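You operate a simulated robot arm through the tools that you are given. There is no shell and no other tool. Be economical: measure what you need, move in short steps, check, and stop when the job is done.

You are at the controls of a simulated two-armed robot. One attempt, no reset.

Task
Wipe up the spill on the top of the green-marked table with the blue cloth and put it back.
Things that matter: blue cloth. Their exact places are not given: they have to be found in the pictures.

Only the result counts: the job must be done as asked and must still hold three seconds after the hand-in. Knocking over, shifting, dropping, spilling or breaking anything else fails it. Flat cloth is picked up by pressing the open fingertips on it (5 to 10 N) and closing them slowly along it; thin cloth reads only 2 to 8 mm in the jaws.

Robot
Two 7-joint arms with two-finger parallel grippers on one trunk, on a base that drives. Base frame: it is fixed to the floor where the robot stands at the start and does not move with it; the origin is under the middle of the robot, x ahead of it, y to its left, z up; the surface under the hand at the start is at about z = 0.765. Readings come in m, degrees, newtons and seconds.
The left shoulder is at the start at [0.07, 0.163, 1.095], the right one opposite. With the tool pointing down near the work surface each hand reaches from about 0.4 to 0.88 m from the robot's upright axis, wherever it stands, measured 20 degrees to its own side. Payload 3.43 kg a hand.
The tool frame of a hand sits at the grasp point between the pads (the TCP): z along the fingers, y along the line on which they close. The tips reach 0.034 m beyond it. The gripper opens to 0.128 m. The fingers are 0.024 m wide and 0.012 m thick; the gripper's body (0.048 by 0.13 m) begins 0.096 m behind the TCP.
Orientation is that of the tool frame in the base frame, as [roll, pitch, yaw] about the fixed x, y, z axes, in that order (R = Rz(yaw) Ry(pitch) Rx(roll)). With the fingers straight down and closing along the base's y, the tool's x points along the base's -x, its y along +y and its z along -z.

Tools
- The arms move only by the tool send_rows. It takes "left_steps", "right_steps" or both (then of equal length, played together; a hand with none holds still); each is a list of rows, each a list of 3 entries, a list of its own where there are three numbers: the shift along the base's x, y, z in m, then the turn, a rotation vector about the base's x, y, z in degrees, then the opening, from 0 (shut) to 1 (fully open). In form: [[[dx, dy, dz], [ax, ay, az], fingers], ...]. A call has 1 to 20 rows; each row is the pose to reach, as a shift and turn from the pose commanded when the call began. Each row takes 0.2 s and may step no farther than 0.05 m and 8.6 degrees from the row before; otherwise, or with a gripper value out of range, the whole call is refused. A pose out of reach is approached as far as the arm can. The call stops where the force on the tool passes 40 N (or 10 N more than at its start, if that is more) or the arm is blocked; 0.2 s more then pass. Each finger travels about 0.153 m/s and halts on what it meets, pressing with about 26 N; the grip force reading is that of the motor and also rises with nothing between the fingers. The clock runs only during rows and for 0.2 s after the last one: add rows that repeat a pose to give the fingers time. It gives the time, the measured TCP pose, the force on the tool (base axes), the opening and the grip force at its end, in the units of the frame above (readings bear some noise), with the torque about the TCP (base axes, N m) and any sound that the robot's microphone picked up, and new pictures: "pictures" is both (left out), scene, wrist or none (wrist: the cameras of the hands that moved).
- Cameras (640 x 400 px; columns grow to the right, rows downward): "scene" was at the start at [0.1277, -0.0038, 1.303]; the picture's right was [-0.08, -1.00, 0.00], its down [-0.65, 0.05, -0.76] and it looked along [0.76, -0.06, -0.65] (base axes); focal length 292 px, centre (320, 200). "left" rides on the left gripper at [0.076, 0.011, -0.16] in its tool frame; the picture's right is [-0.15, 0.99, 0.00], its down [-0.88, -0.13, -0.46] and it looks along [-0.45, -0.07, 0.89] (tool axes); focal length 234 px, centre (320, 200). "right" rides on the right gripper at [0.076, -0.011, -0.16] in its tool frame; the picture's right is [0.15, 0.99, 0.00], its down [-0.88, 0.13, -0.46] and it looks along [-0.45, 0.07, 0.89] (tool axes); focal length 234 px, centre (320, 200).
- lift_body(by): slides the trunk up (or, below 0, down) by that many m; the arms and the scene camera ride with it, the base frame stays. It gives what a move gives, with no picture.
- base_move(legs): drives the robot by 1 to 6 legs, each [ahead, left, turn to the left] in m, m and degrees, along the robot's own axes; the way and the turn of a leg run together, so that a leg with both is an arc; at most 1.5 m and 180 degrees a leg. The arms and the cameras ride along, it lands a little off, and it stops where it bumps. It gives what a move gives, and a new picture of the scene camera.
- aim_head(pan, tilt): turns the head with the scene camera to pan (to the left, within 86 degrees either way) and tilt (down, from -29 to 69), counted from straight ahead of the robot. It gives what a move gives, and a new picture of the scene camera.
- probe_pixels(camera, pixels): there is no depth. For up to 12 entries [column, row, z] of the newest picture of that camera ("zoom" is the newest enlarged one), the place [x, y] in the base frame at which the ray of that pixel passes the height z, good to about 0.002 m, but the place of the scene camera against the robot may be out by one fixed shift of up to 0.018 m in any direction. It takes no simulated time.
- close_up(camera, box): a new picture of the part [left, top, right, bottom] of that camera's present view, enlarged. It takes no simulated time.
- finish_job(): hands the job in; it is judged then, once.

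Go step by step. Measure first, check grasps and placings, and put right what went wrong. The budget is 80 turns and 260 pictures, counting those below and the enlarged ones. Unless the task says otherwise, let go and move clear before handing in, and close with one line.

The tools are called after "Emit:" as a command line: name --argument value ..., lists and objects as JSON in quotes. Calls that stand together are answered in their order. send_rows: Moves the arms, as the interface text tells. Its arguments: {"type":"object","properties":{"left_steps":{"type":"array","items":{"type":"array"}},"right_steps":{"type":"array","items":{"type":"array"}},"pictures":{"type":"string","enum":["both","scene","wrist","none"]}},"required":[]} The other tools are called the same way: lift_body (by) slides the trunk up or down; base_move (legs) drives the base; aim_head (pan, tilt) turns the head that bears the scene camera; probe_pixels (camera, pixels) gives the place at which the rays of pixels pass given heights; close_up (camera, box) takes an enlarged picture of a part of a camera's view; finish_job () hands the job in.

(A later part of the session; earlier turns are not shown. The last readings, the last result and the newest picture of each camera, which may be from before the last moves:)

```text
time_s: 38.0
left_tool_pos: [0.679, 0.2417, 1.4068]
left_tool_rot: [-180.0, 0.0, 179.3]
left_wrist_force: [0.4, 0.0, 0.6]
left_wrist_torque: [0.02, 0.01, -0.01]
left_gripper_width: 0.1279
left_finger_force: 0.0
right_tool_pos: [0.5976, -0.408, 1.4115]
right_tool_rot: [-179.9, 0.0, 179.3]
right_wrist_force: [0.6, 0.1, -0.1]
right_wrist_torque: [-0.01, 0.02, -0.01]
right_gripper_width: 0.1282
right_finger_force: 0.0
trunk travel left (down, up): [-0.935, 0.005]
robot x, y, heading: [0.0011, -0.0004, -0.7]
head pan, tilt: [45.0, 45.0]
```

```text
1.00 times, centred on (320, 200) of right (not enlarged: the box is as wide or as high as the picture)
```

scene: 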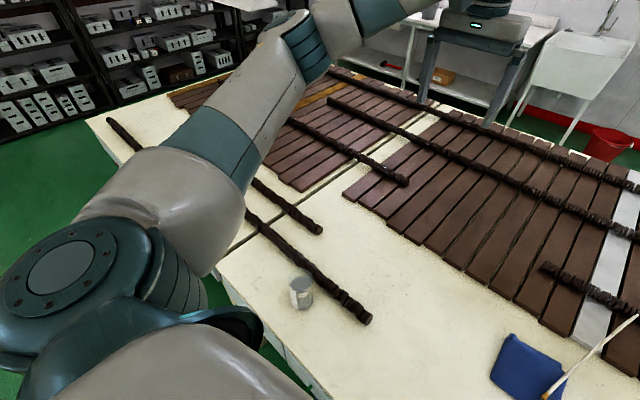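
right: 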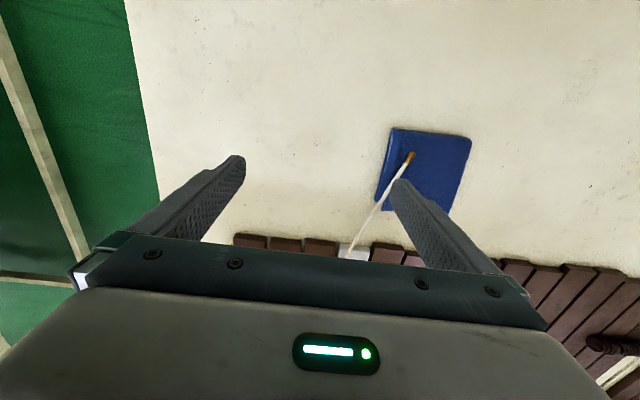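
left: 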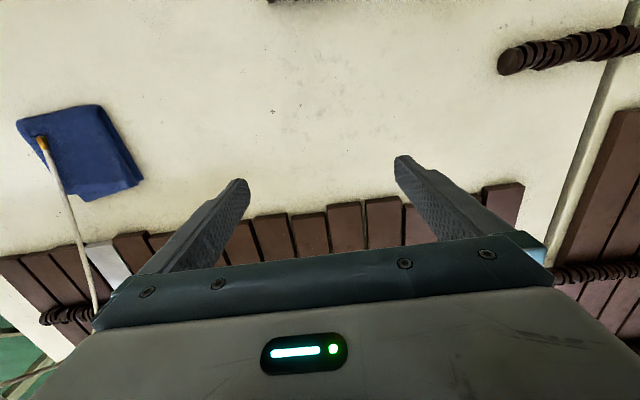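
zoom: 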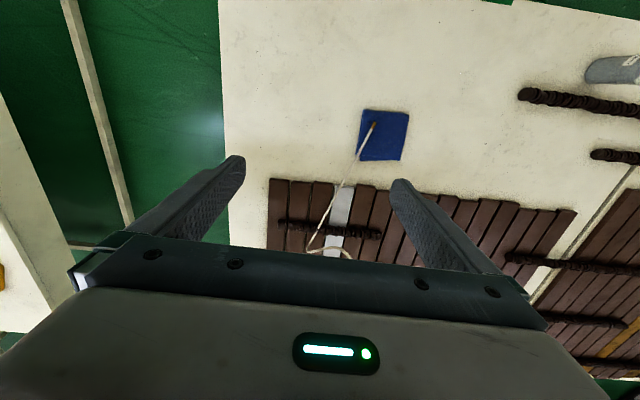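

The whole top is visible now and shows no spill, so it may be under the cloth. I'll lower the trunk and bring the right hand above the cloth's left part, away from the cord tip, to measure it closely.

Emit:
lift_body --by -0.36

Emit:
aim_head --pan -5 --tilt 45

Emit:
send_rows --right_steps '[[[0, 0.05, 0], [0, 0, 0], 1], [[0.0, 0.1, 0.0], [0, 0, 0], 1], [[0.0, 0.15, 0.0], [0, 0, 0], 1], [[0.0, 0.2, 0.0], [0, 0, 0], 0.7], [[0.0, 0.24, -0.02], [0, 0, 0], 0.5]]'

```text
time_s: 41.5
left_tool_pos: [0.6795, 0.2429, 1.0468]
left_tool_rot: [179.9, 0.0, 179.3]
left_wrist_force: [0.1, 0.4, 0.7]
left_wrist_torque: [0.02, 0.01, 0.0]
left_gripper_width: 0.1281
left_finger_force: 0.1
right_tool_pos: [0.5966, -0.4081, 1.0519]
right_tool_rot: [-179.9, 0.0, 179.3]
right_wrist_force: [0.0, 0.1, -0.3]
right_wrist_torque: [-0.01, -0.01, -0.01]
right_gripper_width: 0.128
right_finger_force: 0.1
trunk travel left (down, up): [-0.575, 0.365]
robot x, y, heading: [-0.0036, 0.0029, -0.6]
head pan, tilt: [45.0, 45.0]
```

```text
time_s: 42.7
left_tool_pos: [0.6787, 0.2422, 1.0464]
left_tool_rot: [-179.9, 0.0, 179.3]
left_wrist_force: [-0.4, 0.0, -0.3]
left_wrist_torque: [-0.03, 0.0, -0.01]
left_gripper_width: 0.1279
left_finger_force: 0.1
right_tool_pos: [0.5972, -0.4085, 1.0518]
right_tool_rot: [-180.0, 0.0, 179.3]
right_wrist_force: [0.6, -0.3, -0.3]
right_wrist_torque: [0.01, 0.0, 0.0]
right_gripper_width: 0.1281
right_finger_force: 0.1
trunk travel left (down, up): [-0.575, 0.365]
robot x, y, heading: [0.0033, -0.0008, -0.9]
head pan, tilt: [-5.0, 45.0]
```

scene: 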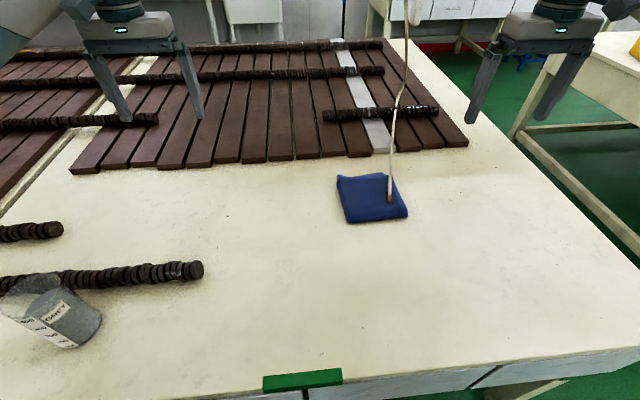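

```text
time_s: 43.9
left_tool_pos: [0.6793, 0.2441, 1.0471]
left_tool_rot: [-179.9, -0.1, 179.3]
left_wrist_force: [0.0, 1.0, -0.5]
left_wrist_torque: [0.01, 0.02, -0.04]
left_gripper_width: 0.1279
left_finger_force: 0.1
right_tool_pos: [0.5967, -0.1689, 1.0306]
right_tool_rot: [-180.0, -0.1, 179.2]
right_wrist_force: [1.2, -0.7, -0.6]
right_wrist_torque: [0.0, 0.01, 0.0]
right_gripper_width: 0.0638
right_finger_force: 0.0
trunk travel left (down, up): [-0.575, 0.365]
robot x, y, heading: [-0.0032, 0.0008, -0.7]
head pan, tilt: [-5.0, 45.0]
```

scene: 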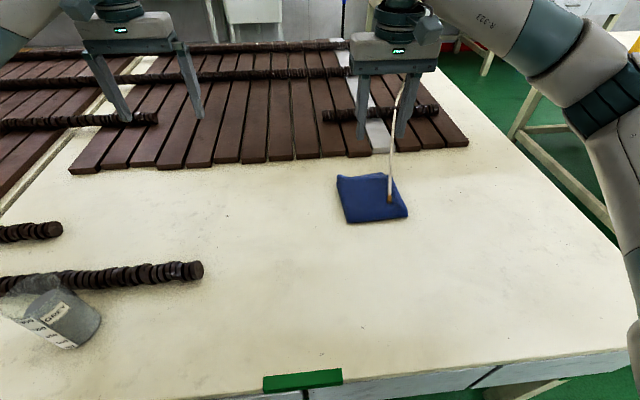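
right: 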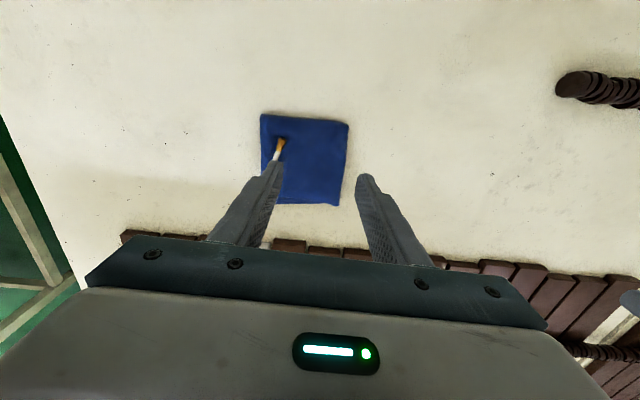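

The hand is above the cloth. I'll measure the cloth corners with the right camera and check whether the cord passes in front of or behind the hand.

Emit:
probe_pixels --camera "right" --pixels '[[262, 115, 0.78], [348, 124, 0.78], [338, 205, 0.78], [262, 195, 0.78], [281, 143, 0.78], [281, 143, 0.85]]'

Emit:
probe_pixels --camera "scene" --pixels '[[338, 178, 0.78], [388, 175, 0.78], [407, 218, 0.78], [347, 223, 0.78], [390, 202, 0.78], [390, 202, 0.85]]'

Emit:
close_up --camera "scene" --box '[320, 30, 480, 230]'

Emit:
close_up --camera "right" --box '[220, 90, 400, 240]'

```text
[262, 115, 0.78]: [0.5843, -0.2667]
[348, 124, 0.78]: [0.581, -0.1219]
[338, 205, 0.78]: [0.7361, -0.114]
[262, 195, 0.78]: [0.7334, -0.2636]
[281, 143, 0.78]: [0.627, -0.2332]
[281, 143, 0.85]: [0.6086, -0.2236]
```

```text
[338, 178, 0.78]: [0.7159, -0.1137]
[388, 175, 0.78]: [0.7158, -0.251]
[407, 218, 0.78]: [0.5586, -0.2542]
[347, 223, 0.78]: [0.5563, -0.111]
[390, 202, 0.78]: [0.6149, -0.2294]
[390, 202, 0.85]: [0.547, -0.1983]
```

```text
2.00 times, centred on (400, 130) of scene
```

zoom: 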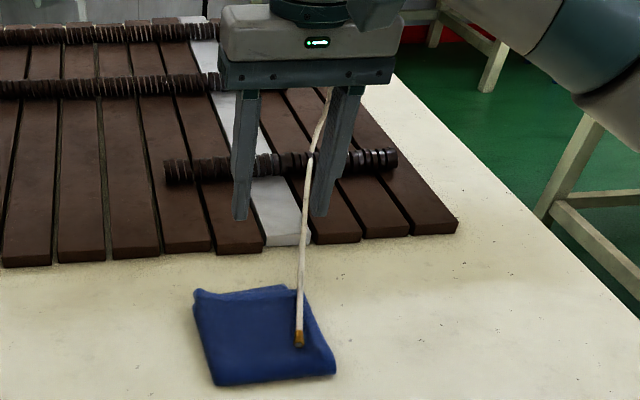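

```text
2.67 times, centred on (310, 165) of right
```

zoom: 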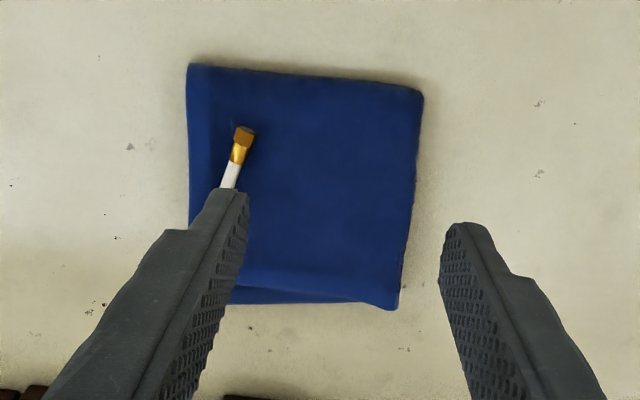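

The cord's tip lies over the cloth's right side at (0.627,−0.233) and it leans away, so the cloth's left part is clear; true extents are x 0.58–0.735, y −0.265 to −0.118. I'll descend over (0.64,−0.15) with the fingers half open.

Emit:
send_rows --right_steps '[[[0.02, 0.01, -0.04], [0, 0, 0], 0.45], [[0.043, 0.02, -0.08], [0, 0, 0], 0.45], [[0.043, 0.02, -0.12], [0, 0, 0], 0.45], [[0.043, 0.02, -0.16], [0, 0, 0], 0.45], [[0.043, 0.02, -0.19], [0, 0, 0], 0.45], [[0.043, 0.02, -0.2], [0, 0, 0], 0.45]]'

```text
time_s: 45.3
left_tool_pos: [0.6796, 0.2436, 1.0478]
left_tool_rot: [180.0, -0.2, 179.3]
left_wrist_force: [1.0, -0.5, -0.7]
left_wrist_torque: [-0.01, -0.02, -0.01]
left_gripper_width: 0.1279
left_finger_force: 0.0
right_tool_pos: [0.6401, -0.1499, 0.8305]
right_tool_rot: [180.0, 0.1, 179.3]
right_wrist_force: [0.0, -0.2, 0.2]
right_wrist_torque: [0.0, 0.0, 0.02]
right_gripper_width: 0.0574
right_finger_force: 0.0
trunk travel left (down, up): [-0.575, 0.365]
robot x, y, heading: [-0.0032, 0.0012, -1.0]
head pan, tilt: [-5.0, 45.0]
```

scene: 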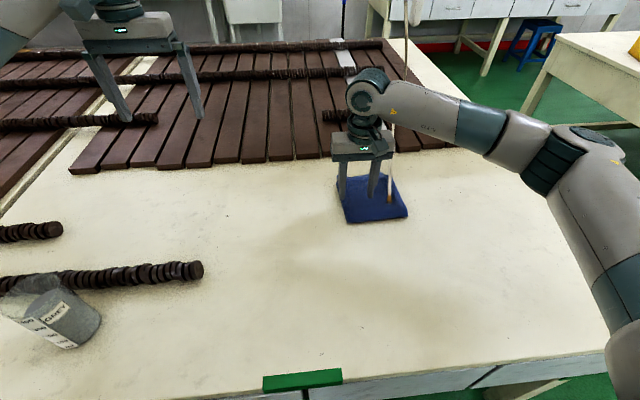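
right: 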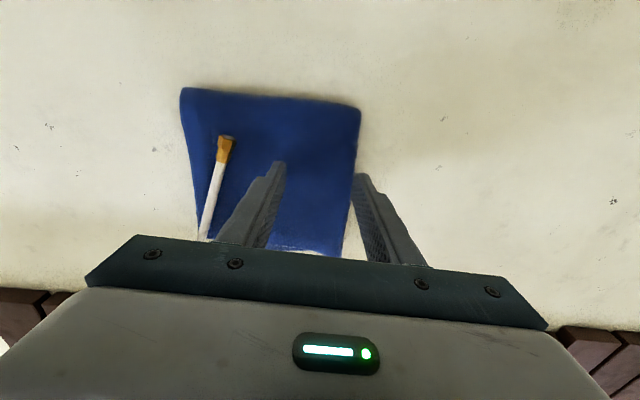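

The left finger sits right at the cloth's left edge, so I'll shift 12 mm right, narrow slightly, and press down in small steps.

Emit:
send_rows --right_steps '[[[0, -0.012, 0], [0, 0, 0], 0.4], [[0, -0.012, -0.006], [0, 0, 0], 0.4], [[0, -0.012, -0.01], [0, 0, 0], 0.4], [[0, -0.012, -0.013], [0, 0, 0], 0.4], [[0, -0.012, -0.015], [0, 0, 0], 0.4]]' --pictures "wrist"

```text
time_s: 46.5
left_tool_pos: [0.6787, 0.2423, 1.0473]
left_tool_rot: [-180.0, 0.0, 179.4]
left_wrist_force: [0.1, -0.2, -0.4]
left_wrist_torque: [-0.01, -0.04, 0.0]
left_gripper_width: 0.1279
left_finger_force: 0.1
right_tool_pos: [0.6405, -0.1618, 0.8167]
right_tool_rot: [180.0, 0.0, 179.2]
right_wrist_force: [-0.6, 0.4, 1.3]
right_wrist_torque: [-0.02, 0.0, 0.02]
right_gripper_width: 0.0509
right_finger_force: 0.1
trunk travel left (down, up): [-0.575, 0.365]
robot x, y, heading: [-0.0006, 0.0034, -0.8]
head pan, tilt: [-5.0, 45.0]
```

right: 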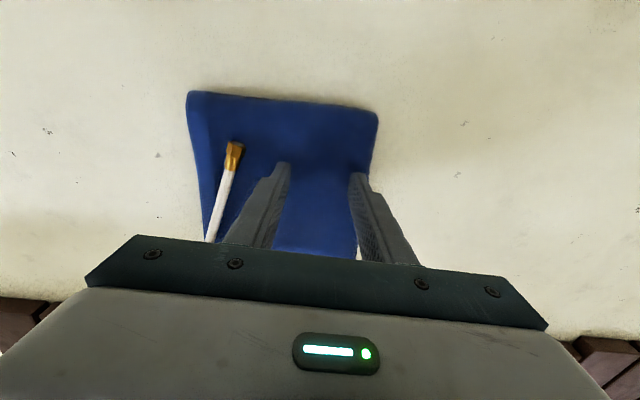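

Both fingertips are now over the cloth at tip height about 0.783, and force is starting to register. I'll press a few millimetres more.

Emit:
send_rows --right_steps '[[[0, 0, -0.002], [0, 0, 0], 0.4], [[0, 0, -0.004], [0, 0, 0], 0.4], [[0, 0, -0.006], [0, 0, 0], 0.4]]' --pictures "none"

```text
time_s: 47.3
left_tool_pos: [0.6794, 0.2427, 1.0473]
left_tool_rot: [180.0, 0.0, 179.2]
left_wrist_force: [-0.5, -0.4, 0.9]
left_wrist_torque: [0.02, 0.02, 0.01]
left_gripper_width: 0.1278
left_finger_force: 0.1
right_tool_pos: [0.6395, -0.1613, 0.8126]
right_tool_rot: [179.9, 0.1, 179.3]
right_wrist_force: [0.7, -1.6, 7.5]
right_wrist_torque: [-0.05, -0.01, 0.01]
right_gripper_width: 0.0502
right_finger_force: 0.1
trunk travel left (down, up): [-0.575, 0.365]
robot x, y, heading: [-0.0014, -0.002, -0.7]
head pan, tilt: [-5.0, 45.0]
```

The press is at 7.5 N, as wanted. Now I'll close slowly along the cloth.

Emit:
send_rows --right_steps '[[[0, 0, 0], [0, 0, 0], 0.37], [[0, 0, 0], [0, 0, 0], 0.34], [[0, 0, 0], [0, 0, 0], 0.31], [[0, 0, 0], [0, 0, 0], 0.28], [[0, 0, 0], [0, 0, 0], 0.25], [[0, 0, 0], [0, 0, 0], 0.22], [[0, 0, 0], [0, 0, 0], 0.19], [[0, 0, 0], [0, 0, 0], 0.16], [[0, 0, 0], [0, 0, 0], 0.13], [[0, 0, 0], [0, 0, 0], 0.1], [[0, 0, 0], [0, 0, 0], 0.07], [[0, 0, 0], [0, 0, 0], 0.04], [[0, 0, 0], [0, 0, 0], 0.02], [[0, 0, 0], [0, 0, 0], 0.0], [[0, 0, 0], [0, 0, 0], 0.0], [[0, 0, 0], [0, 0, 0], 0.0]]'

```text
time_s: 50.7
left_tool_pos: [0.6798, 0.2434, 1.0472]
left_tool_rot: [179.9, 0.0, 179.2]
left_wrist_force: [1.3, -0.3, -0.4]
left_wrist_torque: [0.03, 0.01, -0.02]
left_gripper_width: 0.1279
left_finger_force: 0.0
right_tool_pos: [0.6402, -0.1605, 0.8114]
right_tool_rot: [180.0, 0.1, 179.4]
right_wrist_force: [-1.1, 0.7, 9.8]
right_wrist_torque: [0.08, 0.0, -0.02]
right_gripper_width: 0.0134
right_finger_force: 25.6
trunk travel left (down, up): [-0.575, 0.365]
robot x, y, heading: [-0.0021, 0.0012, -0.7]
head pan, tilt: [-5.0, 45.0]
```

scene: 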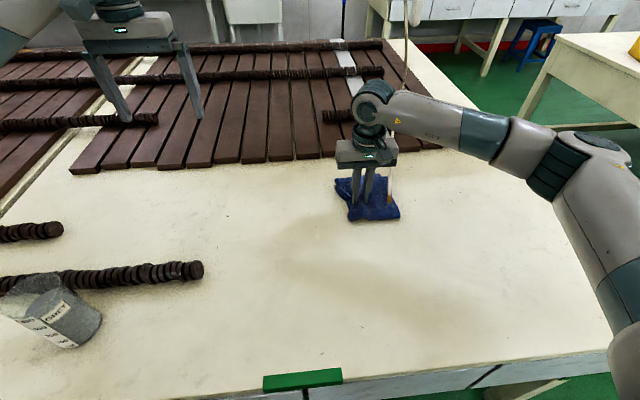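
right: 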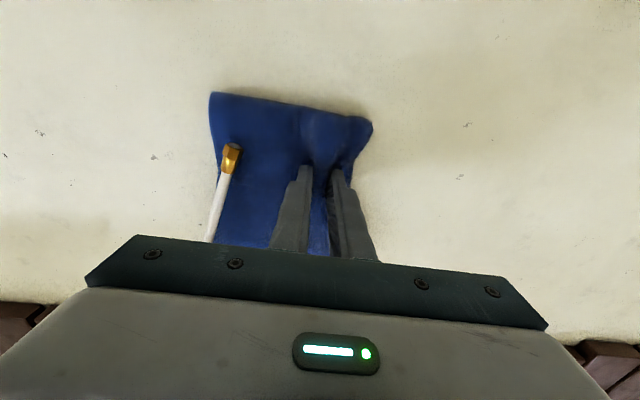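

The cloth is gripped (13 mm, 25.6 N). I'll draw it left from under the cord tip, then lift it to see what is beneath.

Emit:
send_rows --right_steps '[[[0, 0.02, 0.003], [0, 0, 0], 0], [[-0.01, 0.05, 0.006], [0, 0, 0], 0], [[-0.02, 0.08, 0.01], [0, 0, 0], 0], [[-0.03, 0.11, 0.02], [0, 0, 0], 0], [[-0.03, 0.13, 0.06], [0, 0, 0], 0], [[-0.03, 0.15, 0.1], [0, 0, 0], 0], [[-0.03, 0.18, 0.14], [0, 0, 0], 0], [[-0.03, 0.2, 0.17], [0, 0, 0], 0]]'

Emit:
close_up --camera "scene" --box '[260, 120, 480, 260]'

```text
time_s: 52.5
left_tool_pos: [0.6786, 0.2437, 1.0469]
left_tool_rot: [-180.0, 0.0, 179.2]
left_wrist_force: [-0.3, 0.2, 0.1]
left_wrist_torque: [-0.03, 0.0, 0.01]
left_gripper_width: 0.128
left_finger_force: 0.0
right_tool_pos: [0.609, 0.0398, 0.9824]
right_tool_rot: [-180.0, 0.0, 179.3]
right_wrist_force: [-0.5, 0.4, -0.9]
right_wrist_torque: [0.04, -0.01, -0.02]
right_gripper_width: 0.0131
right_finger_force: 26.3
trunk travel left (down, up): [-0.575, 0.365]
robot x, y, heading: [-0.0014, -0.0002, -0.9]
head pan, tilt: [-5.0, 45.0]
```

scene: 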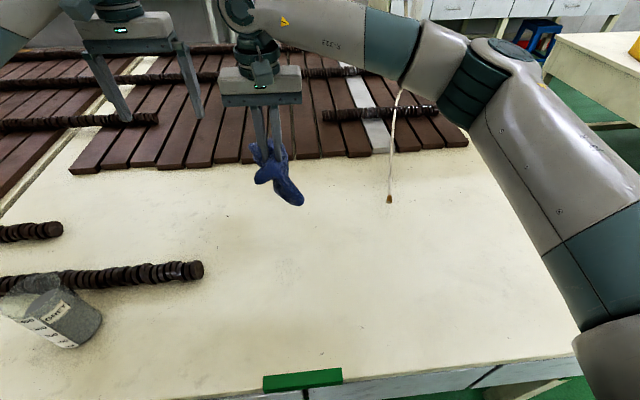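
right: 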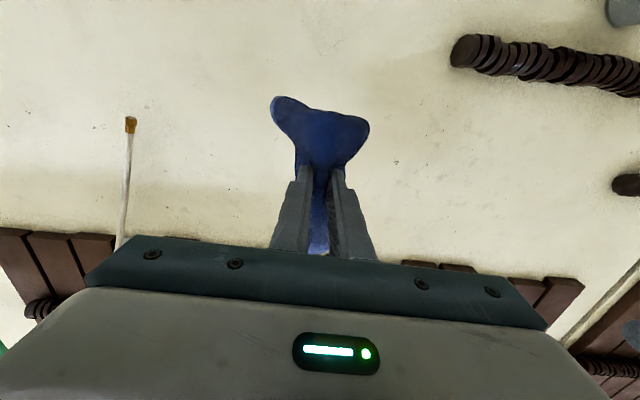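

```text
2.86 times, centred on (370, 190) of scene
```

zoom: 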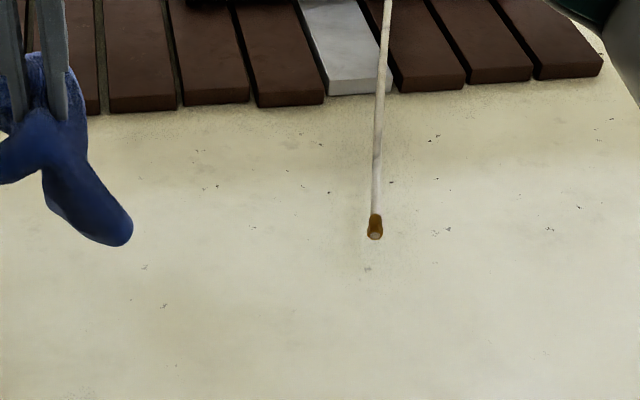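

There was no spill under the cloth. I'll now look steeply down at the near part of the table, where a faint tan tone showed, and all along the near edge.

Emit:
aim_head --pan -10 --tilt 69

Emit:
close_up --camera "scene" --box '[160, 20, 480, 220]'

Emit:
aim_head --pan 40 --tilt 62

Emit:
aim_head --pan -50 --tilt 62

```text
time_s: 53.4
left_tool_pos: [0.6799, 0.2431, 1.0463]
left_tool_rot: [-179.9, -0.1, 179.3]
left_wrist_force: [-0.3, 0.3, -0.6]
left_wrist_torque: [0.01, -0.02, 0.01]
left_gripper_width: 0.1281
left_finger_force: 0.2
right_tool_pos: [0.6104, 0.0388, 0.9824]
right_tool_rot: [179.9, 0.1, 179.4]
right_wrist_force: [-0.4, 0.4, 0.0]
right_wrist_torque: [0.01, 0.04, -0.02]
right_gripper_width: 0.0129
right_finger_force: 25.7
trunk travel left (down, up): [-0.575, 0.365]
robot x, y, heading: [-0.0022, -0.0038, -0.8]
head pan, tilt: [-10.0, 68.8]
```

scene: 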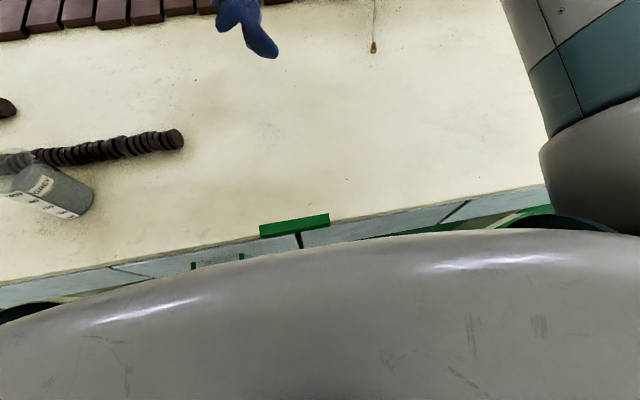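

```text
2.00 times, centred on (320, 120) of scene
```

zoom: 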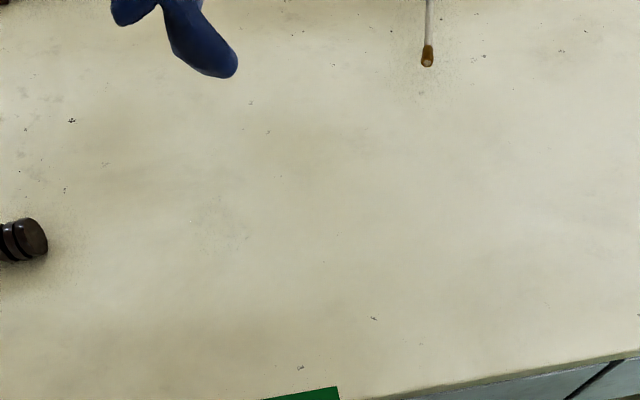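

```text
time_s: 54.6
left_tool_pos: [0.6803, 0.2433, 1.0468]
left_tool_rot: [-180.0, 0.0, 179.4]
left_wrist_force: [0.0, 0.6, -0.1]
left_wrist_torque: [0.01, 0.0, 0.0]
left_gripper_width: 0.1279
left_finger_force: 0.0
right_tool_pos: [0.6105, 0.0391, 0.9822]
right_tool_rot: [179.9, 0.0, 179.3]
right_wrist_force: [0.3, 0.4, -0.5]
right_wrist_torque: [0.02, -0.03, -0.01]
right_gripper_width: 0.0129
right_finger_force: 26.1
trunk travel left (down, up): [-0.575, 0.365]
robot x, y, heading: [-0.0003, -0.0003, -0.8]
head pan, tilt: [40.0, 62.0]
```

scene: 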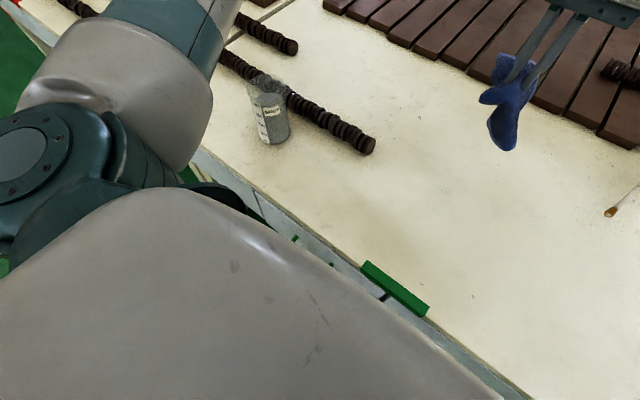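

```text
time_s: 56.2
left_tool_pos: [0.6801, 0.2423, 1.0463]
left_tool_rot: [-180.0, 0.0, 179.3]
left_wrist_force: [-0.9, -0.2, -0.6]
left_wrist_torque: [0.0, 0.01, 0.02]
left_gripper_width: 0.128
left_finger_force: 0.1
right_tool_pos: [0.6099, 0.038, 0.9826]
right_tool_rot: [180.0, 0.0, 179.3]
right_wrist_force: [0.1, -0.4, -0.5]
right_wrist_torque: [0.0, 0.04, -0.01]
right_gripper_width: 0.0128
right_finger_force: 26.0
trunk travel left (down, up): [-0.575, 0.365]
robot x, y, heading: [0.0029, 0.0011, -0.7]
head pan, tilt: [-50.0, 62.0]
```

scene: 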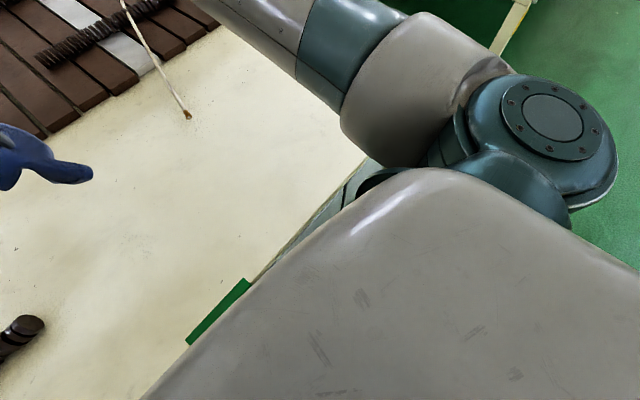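

The tan tones change with the arms, so they are only shadows: no spill on the near part. I'll raise the trunk and examine the other tables for marks and spills with close-ups.

Emit:
lift_body --by 0.36

Emit:
aim_head --pan -55 --tilt 25

Emit:
close_up --camera "scene" --box '[200, 50, 520, 250]'

Emit:
aim_head --pan -20 --tilt 20

Emit:
close_up --camera "scene" --box '[160, 50, 480, 250]'

Emit:
aim_head --pan 35 --tilt 30

Emit:
close_up --camera "scene" --box '[100, 50, 500, 300]'

```text
time_s: 59.7
left_tool_pos: [0.6795, 0.2435, 1.4069]
left_tool_rot: [180.0, -0.2, 179.4]
left_wrist_force: [0.2, -0.1, -0.4]
left_wrist_torque: [0.01, 0.04, 0.0]
left_gripper_width: 0.1279
left_finger_force: 0.1
right_tool_pos: [0.6097, 0.0388, 1.3419]
right_tool_rot: [-180.0, 0.0, 179.3]
right_wrist_force: [0.8, 0.2, -0.8]
right_wrist_torque: [0.06, 0.0, -0.01]
right_gripper_width: 0.0132
right_finger_force: 26.6
trunk travel left (down, up): [-0.935, 0.005]
robot x, y, heading: [-0.0006, -0.0007, -0.9]
head pan, tilt: [-50.0, 62.0]
```

```text
time_s: 60.8
left_tool_pos: [0.6798, 0.2429, 1.4064]
left_tool_rot: [-180.0, 0.0, 179.3]
left_wrist_force: [0.8, -0.1, -0.7]
left_wrist_torque: [-0.02, 0.04, 0.0]
left_gripper_width: 0.1282
left_finger_force: 0.2
right_tool_pos: [0.6099, 0.0394, 1.3412]
right_tool_rot: [180.0, 0.0, 179.3]
right_wrist_force: [0.2, 0.4, -0.4]
right_wrist_torque: [0.0, 0.03, 0.0]
right_gripper_width: 0.0132
right_finger_force: 26.2
trunk travel left (down, up): [-0.935, 0.005]
robot x, y, heading: [0.0018, 0.0028, -0.7]
head pan, tilt: [-55.0, 25.0]
```

scene: 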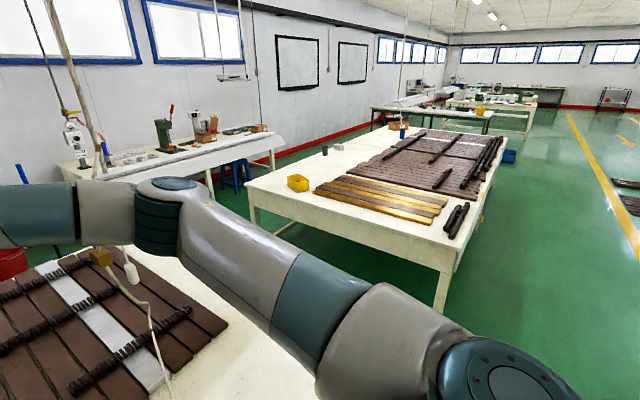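

```text
2.00 times, centred on (360, 150) of scene
```

zoom: 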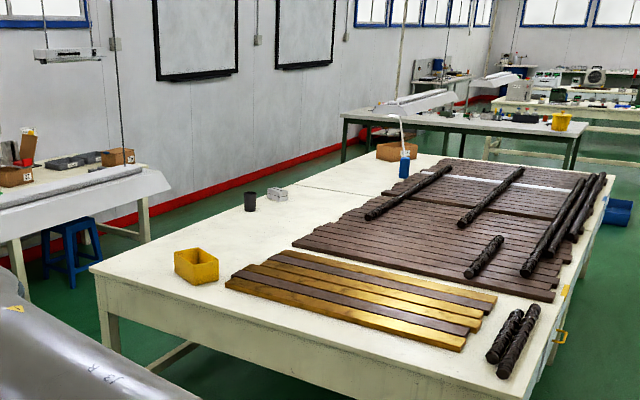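

```text
time_s: 61.8
left_tool_pos: [0.6799, 0.2433, 1.4073]
left_tool_rot: [-180.0, 0.1, 179.3]
left_wrist_force: [-0.7, -0.7, 0.5]
left_wrist_torque: [0.01, -0.01, -0.04]
left_gripper_width: 0.1281
left_finger_force: 0.1
right_tool_pos: [0.6094, 0.0384, 1.3413]
right_tool_rot: [180.0, -0.1, 179.3]
right_wrist_force: [-0.2, -0.3, -0.3]
right_wrist_torque: [0.01, 0.02, 0.03]
right_gripper_width: 0.0128
right_finger_force: 26.4
trunk travel left (down, up): [-0.935, 0.005]
robot x, y, heading: [-0.0002, 0.0013, -0.8]
head pan, tilt: [-20.0, 20.0]
```

scene: 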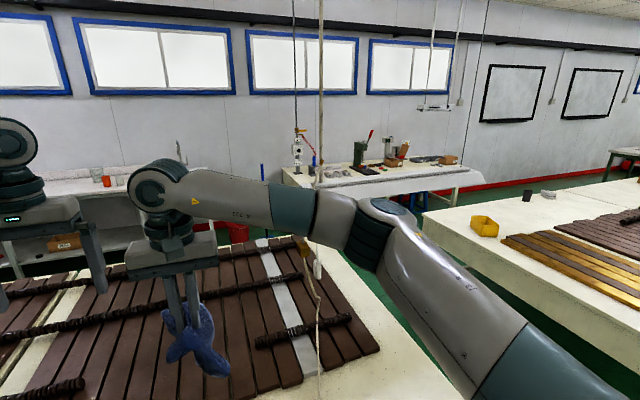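

```text
2.00 times, centred on (320, 150) of scene
```

zoom: 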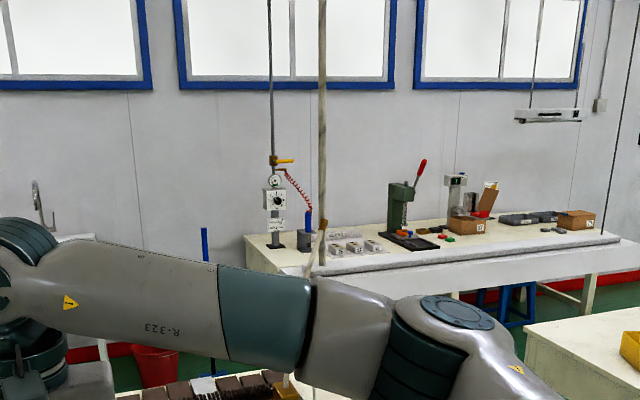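

```text
time_s: 63.0
left_tool_pos: [0.6805, 0.243, 1.4067]
left_tool_rot: [180.0, 0.0, 179.4]
left_wrist_force: [0.2, -0.6, -0.2]
left_wrist_torque: [-0.02, 0.04, 0.02]
left_gripper_width: 0.1281
left_finger_force: 0.0
right_tool_pos: [0.6095, 0.0394, 1.3421]
right_tool_rot: [179.9, 0.0, 179.3]
right_wrist_force: [-0.5, 0.1, -1.4]
right_wrist_torque: [0.02, 0.03, 0.0]
right_gripper_width: 0.0131
right_finger_force: 26.2
trunk travel left (down, up): [-0.935, 0.005]
robot x, y, heading: [0.0003, -0.0017, -0.6]
head pan, tilt: [35.0, 30.0]
```

scene: 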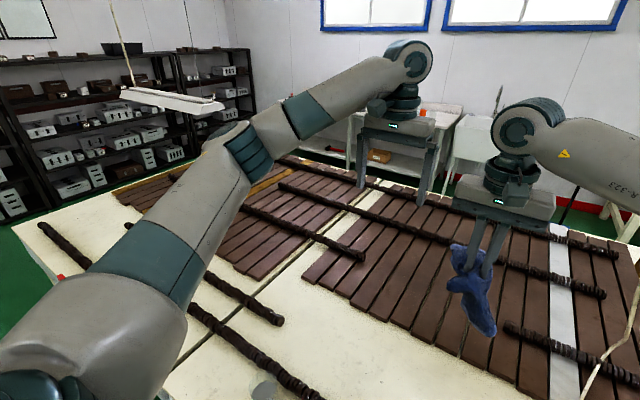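

```text
1.60 times, centred on (300, 175) of scene
```

zoom: 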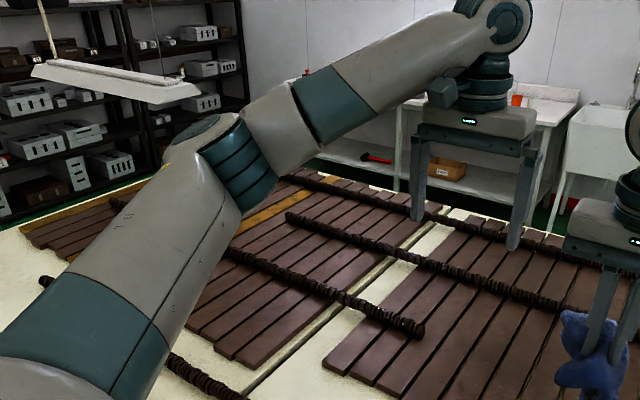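

The right table carries a yellow mark and handle, so this one is definitely the green table. I'll examine its top in finer detail from the raised wrist cameras and the scene camera with steep tilt.

Emit:
aim_head --pan 0 --tilt 60

Emit:
close_up --camera "scene" --box '[0, 150, 280, 325]'

Emit:
close_up --camera "scene" --box '[240, 100, 520, 275]'

Emit:
close_up --camera "left" --box '[200, 0, 520, 200]'

Emit:
aim_head --pan 20 --tilt 69

```text
time_s: 64.0
left_tool_pos: [0.6801, 0.2428, 1.4066]
left_tool_rot: [-179.9, 0.0, 179.2]
left_wrist_force: [-0.3, 0.5, 0.2]
left_wrist_torque: [-0.03, 0.01, -0.02]
left_gripper_width: 0.1278
left_finger_force: 0.0
right_tool_pos: [0.6094, 0.0387, 1.3419]
right_tool_rot: [179.9, 0.1, 179.3]
right_wrist_force: [0.9, 0.1, -0.3]
right_wrist_torque: [0.03, -0.01, -0.01]
right_gripper_width: 0.013
right_finger_force: 26.3
trunk travel left (down, up): [-0.935, 0.005]
robot x, y, heading: [-0.0004, -0.0018, -0.6]
head pan, tilt: [0.0, 60.0]
```

scene: 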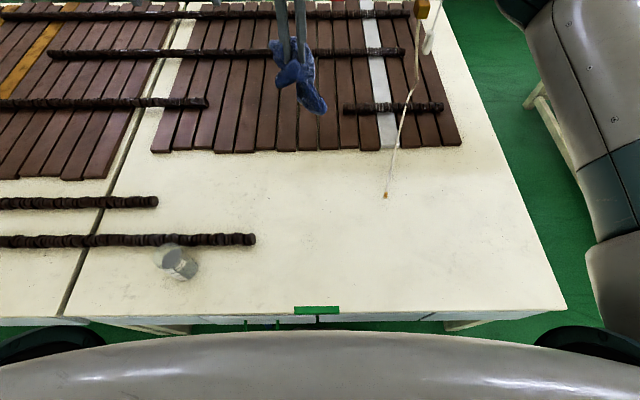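

```text
2.29 times, centred on (140, 238) of scene
```

zoom: 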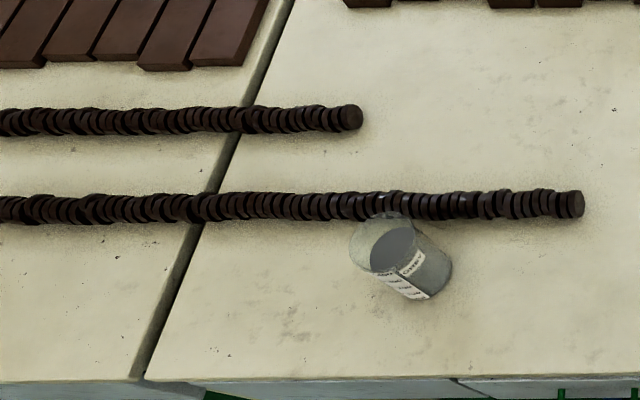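

```text
2.29 times, centred on (380, 188) of scene
```

zoom: 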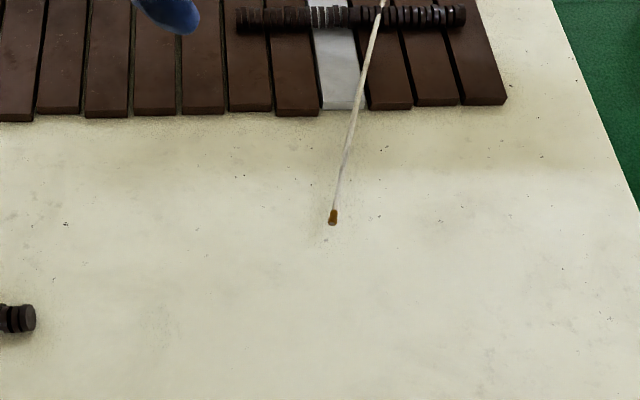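

```text
2.00 times, centred on (360, 100) of left
```

zoom: 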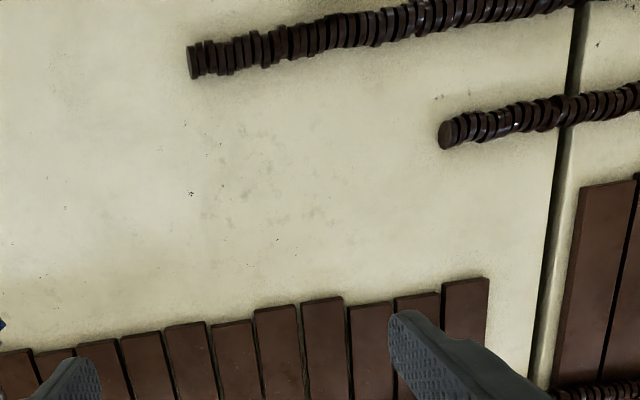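

```text
time_s: 64.9
left_tool_pos: [0.68, 0.2436, 1.4074]
left_tool_rot: [-180.0, 0.0, 179.3]
left_wrist_force: [0.5, -0.1, 0.5]
left_wrist_torque: [-0.01, -0.02, -0.01]
left_gripper_width: 0.1278
left_finger_force: 0.0
right_tool_pos: [0.6107, 0.0389, 1.3424]
right_tool_rot: [180.0, 0.0, 179.3]
right_wrist_force: [0.3, 0.4, -0.1]
right_wrist_torque: [0.01, 0.03, 0.03]
right_gripper_width: 0.0129
right_finger_force: 25.6
trunk travel left (down, up): [-0.935, 0.005]
robot x, y, heading: [0.0008, -0.0018, -0.9]
head pan, tilt: [20.0, 68.8]
```

scene: 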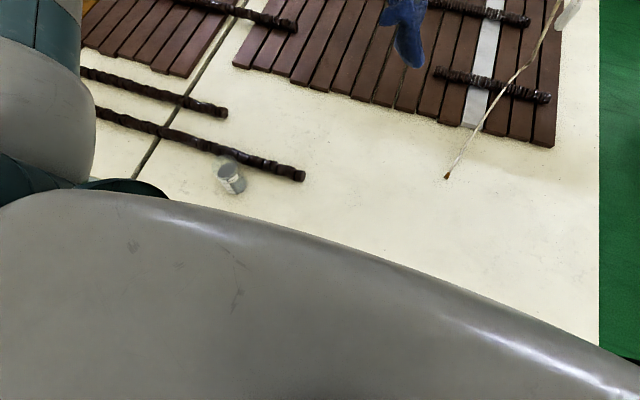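

The whole top is in view and nothing stands out except a mottled patch at left-camera (335,80). I'll locate it, plus the one in front of the beaker, and check them closely.

Emit:
probe_pixels --camera "left" --pixels '[[335, 80, 0.765], [360, 105, 0.765], [310, 60, 0.765]]'

Emit:
close_up --camera "left" --box '[280, 40, 400, 115]'

Emit:
close_up --camera "right" --box '[0, 0, 320, 200]'

Emit:
close_up --camera "right" --box '[320, 0, 640, 200]'

```text
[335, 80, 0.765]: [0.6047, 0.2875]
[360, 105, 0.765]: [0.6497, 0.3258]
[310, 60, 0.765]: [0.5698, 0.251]
```

```text
5.33 times, centred on (340, 78) of left
```

zoom: 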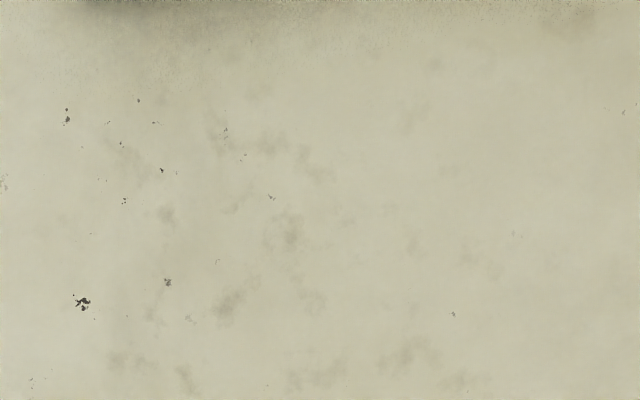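

```text
2.00 times, centred on (160, 100) of right
```

zoom: 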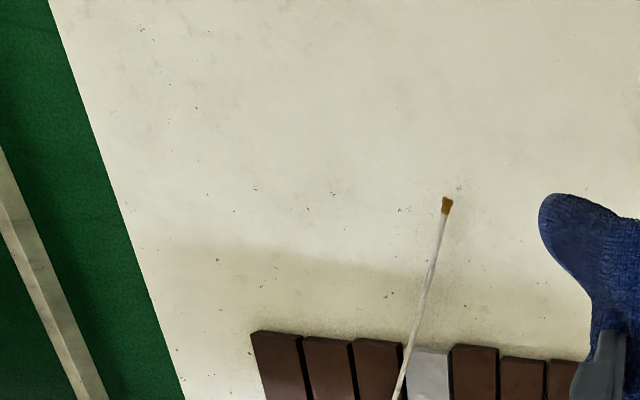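

```text
2.00 times, centred on (480, 100) of right
```

zoom: 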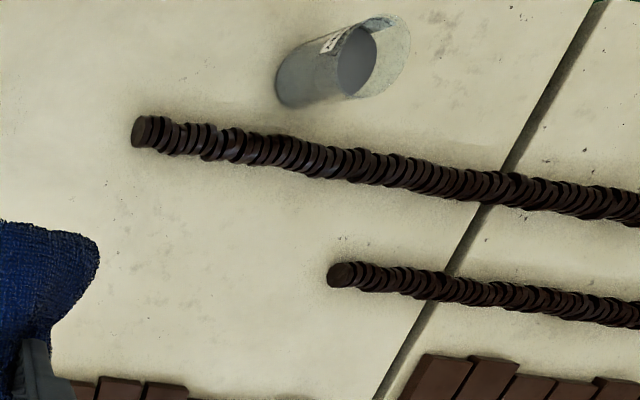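

That mottling is only surface texture. A clear liquid would show as a reflection at a grazing angle, so I'll raise both hands and lower the trunk to look along the surface.

Emit:
send_rows --right_steps '[[[0, -0.03, 0.05], [0, 0, 0], 0], [[0, -0.06, 0.1], [0, 0, 0], 0], [[0, -0.09, 0.15], [0, 0, 0], 0], [[0, -0.12, 0.19], [0, 0, 0], 0], [[0, -0.15, 0.23], [0, 0, 0], 0], [[0, -0.18, 0.27], [0, 0, 0], 0], [[0, -0.21, 0.31], [0, 0, 0], 0], [[0, -0.24, 0.35], [0, 0, 0], 0], [[0, -0.27, 0.39], [0, 0, 0], 0], [[0, -0.3, 0.43], [0, 0, 0], 0]]' --left_steps '[[[0, 0.01, 0.05], [0, 0, 0], 1], [[0, 0.02, 0.1], [0, 0, 0], 1], [[0, 0.03, 0.15], [0, 0, 0], 1], [[0, 0.04, 0.19], [0, 0, 0], 1], [[0, 0.05, 0.23], [0, 0, 0], 1], [[0, 0.06, 0.27], [0, 0, 0], 1], [[0, 0.07, 0.31], [0, 0, 0], 1], [[0, 0.08, 0.34], [0, 0, 0], 1], [[0, 0.09, 0.36], [0, 0, 0], 1], [[0, 0.1, 0.38], [0, 0, 0], 1]]' --pictures "none"

```text
refused: row 1 steps farther than a row can; nothing moved
```

Emit:
send_rows --right_steps '[[[0, -0.025, 0.04], [0, 0, 0], 0], [[0, -0.05, 0.08], [0, 0, 0], 0], [[0, -0.075, 0.12], [0, 0, 0], 0], [[0, -0.1, 0.16], [0, 0, 0], 0], [[0, -0.125, 0.2], [0, 0, 0], 0], [[0, -0.15, 0.24], [0, 0, 0], 0], [[0, -0.175, 0.28], [0, 0, 0], 0], [[0, -0.2, 0.32], [0, 0, 0], 0], [[0, -0.225, 0.36], [0, 0, 0], 0], [[0, -0.25, 0.4], [0, 0, 0], 0]]' --left_steps '[[[0, 0.01, 0.04], [0, 0, 0], 1], [[0, 0.02, 0.08], [0, 0, 0], 1], [[0, 0.03, 0.12], [0, 0, 0], 1], [[0, 0.04, 0.16], [0, 0, 0], 1], [[0, 0.05, 0.2], [0, 0, 0], 1], [[0, 0.06, 0.24], [0, 0, 0], 1], [[0, 0.07, 0.28], [0, 0, 0], 1], [[0, 0.08, 0.31], [0, 0, 0], 1], [[0, 0.09, 0.34], [0, 0, 0], 1], [[0, 0.1, 0.37], [0, 0, 0], 1]]' --pictures "none"

```text
time_s: 67.1
left_tool_pos: [0.6405, 0.3282, 1.7015]
left_tool_rot: [-179.8, 0.4, 179.4]
left_wrist_force: [-0.7, 0.7, -0.1]
left_wrist_torque: [-0.06, -0.03, -0.02]
left_gripper_width: 0.1278
left_finger_force: 0.0
left hand out of reach, approached as far as the arm can: row 7, 8, 9, 10
right_tool_pos: [0.5989, -0.2036, 1.7403]
right_tool_rot: [180.0, 0.7, 179.7]
right_wrist_force: [-0.5, 0.1, -0.2]
right_wrist_torque: [0.0, -0.01, 0.13]
right_gripper_width: 0.0122
right_finger_force: 26.4
right hand out of reach, approached as far as the arm can: row 10
trunk travel left (down, up): [-0.935, 0.005]
robot x, y, heading: [-0.0034, -0.001, -0.9]
head pan, tilt: [20.0, 68.8]
```

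The hands are up. I'll restore the trunk height and tip the left hand forward so its camera looks along the surface at a shallow angle.

Emit:
lift_body --by -0.36

Emit:
send_rows --left_steps '[[[-0.015, -0.012, -0.04], [0, -4, 0], 1], [[-0.03, -0.024, -0.08], [0, -8, 0], 1], [[-0.045, -0.036, -0.12], [0, -12, 0], 1], [[-0.06, -0.048, -0.16], [0, -16, 0], 1], [[-0.075, -0.06, -0.2], [0, -20, 0], 1], [[-0.09, -0.072, -0.24], [0, -25, 0], 1], [[-0.105, -0.084, -0.28], [0, -30, 0], 1], [[-0.12, -0.096, -0.32], [0, -35, 0], 1], [[-0.135, -0.108, -0.36], [0, -40, 0], 1], [[-0.15, -0.12, -0.4], [0, -45, 0], 1], [[-0.165, -0.13, -0.43], [0, -50, 0], 1]]'

```text
time_s: 70.6
left_tool_pos: [0.6474, 0.323, 1.3406]
left_tool_rot: [179.9, 0.1, 179.2]
left_wrist_force: [-0.9, 0.1, -1.4]
left_wrist_torque: [0.01, 0.0, 0.01]
left_gripper_width: 0.128
left_finger_force: 0.0
right_tool_pos: [0.6054, -0.2108, 1.3756]
right_tool_rot: [180.0, 0.2, 179.2]
right_wrist_force: [-0.4, 0.2, -0.9]
right_wrist_torque: [0.04, -0.01, 0.12]
right_gripper_width: 0.0122
right_finger_force: 25.7
trunk travel left (down, up): [-0.575, 0.365]
robot x, y, heading: [-0.0052, 0.0038, -0.8]
head pan, tilt: [20.0, 68.8]
```

```text
time_s: 73.0
left_tool_pos: [0.5585, 0.1764, 0.9054]
left_tool_rot: [179.3, 50.2, 179.0]
left_wrist_force: [0.5, 0.6, -0.4]
left_wrist_torque: [0.02, 0.01, 0.03]
left_gripper_width: 0.1278
left_finger_force: 0.0
left hand out of reach, approached as far as the arm can: row 9, 10, 11
right_tool_pos: [0.607, -0.2109, 1.3752]
right_tool_rot: [-180.0, 0.2, 179.1]
right_wrist_force: [0.3, -0.1, -0.7]
right_wrist_torque: [0.03, 0.0, 0.15]
right_gripper_width: 0.0122
right_finger_force: 25.8
trunk travel left (down, up): [-0.575, 0.365]
robot x, y, heading: [-0.004, 0.0023, -1.0]
head pan, tilt: [20.0, 68.8]
```

scene: 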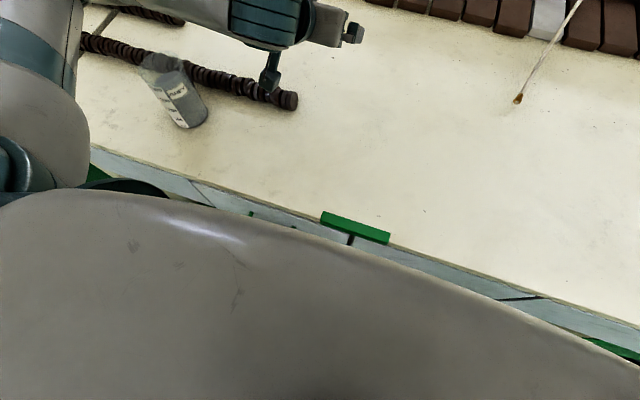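
left: 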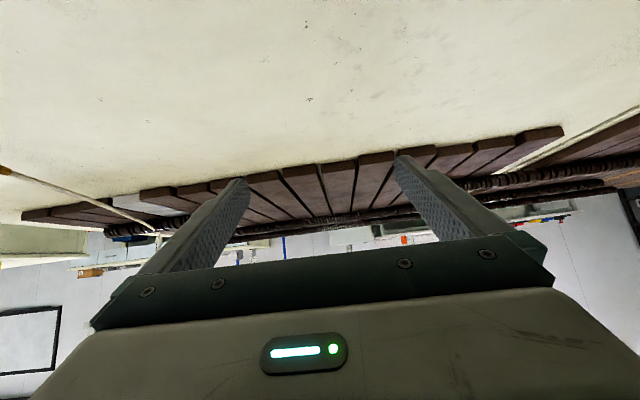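

Even at a shallow angle the surface looks matte with no patch. With the right arm high now, I'll re-check the earlier faint tan spot near (0.45,−0.15) for a fixed outline.

Emit:
aim_head --pan -20 --tilt 55

Emit:
close_up --camera "scene" --box '[100, 100, 420, 300]'

Emit:
close_up --camera "right" --box '[0, 0, 640, 400]'

Emit:
close_up --camera "left" --box '[0, 0, 320, 200]'

```text
time_s: 74.0
left_tool_pos: [0.5578, 0.176, 0.907]
left_tool_rot: [179.2, 50.0, 178.9]
left_wrist_force: [1.0, -0.3, -1.0]
left_wrist_torque: [-0.02, -0.02, -0.03]
left_gripper_width: 0.1282
left_finger_force: 0.1
right_tool_pos: [0.6051, -0.2107, 1.3765]
right_tool_rot: [-180.0, 0.2, 179.3]
right_wrist_force: [0.4, -0.7, -1.2]
right_wrist_torque: [0.03, -0.01, 0.1]
right_gripper_width: 0.0122
right_finger_force: 25.7
trunk travel left (down, up): [-0.575, 0.365]
robot x, y, heading: [-0.0, -0.0023, -0.7]
head pan, tilt: [-20.0, 55.0]
```

scene: 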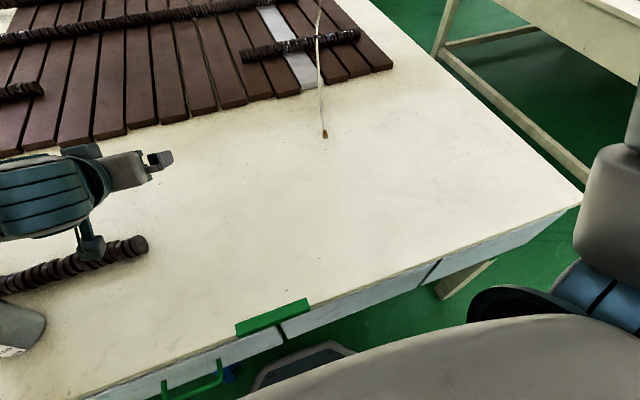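

```text
2.00 times, centred on (260, 200) of scene
```

zoom: 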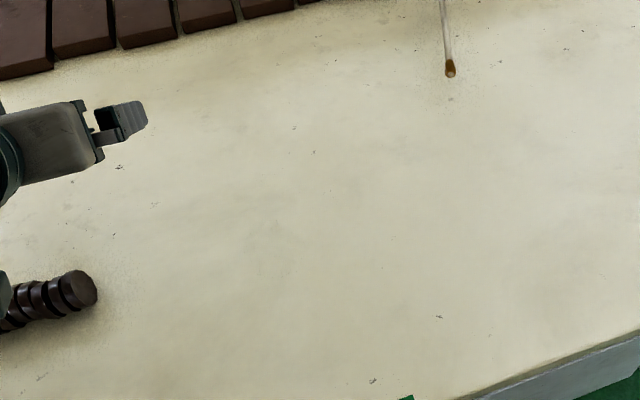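

```text
1.00 times, centred on (320, 200) of right (not enlarged: the box is as wide or as high as the picture)
```

zoom: 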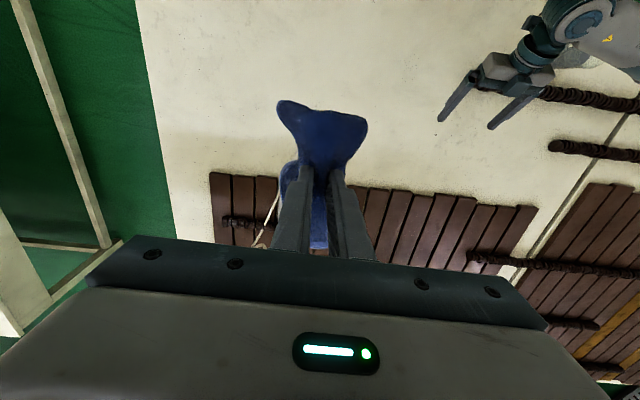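

```text
2.00 times, centred on (160, 100) of left
```

zoom: 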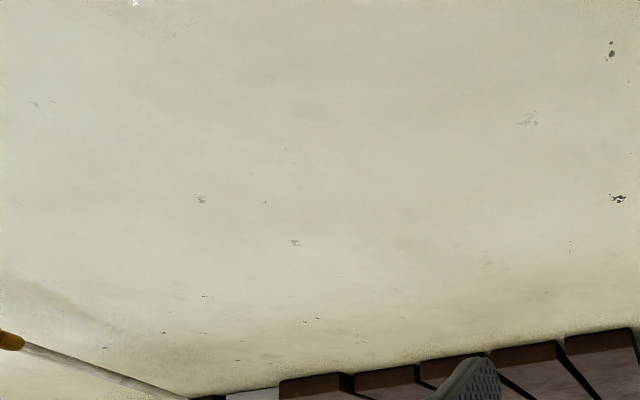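

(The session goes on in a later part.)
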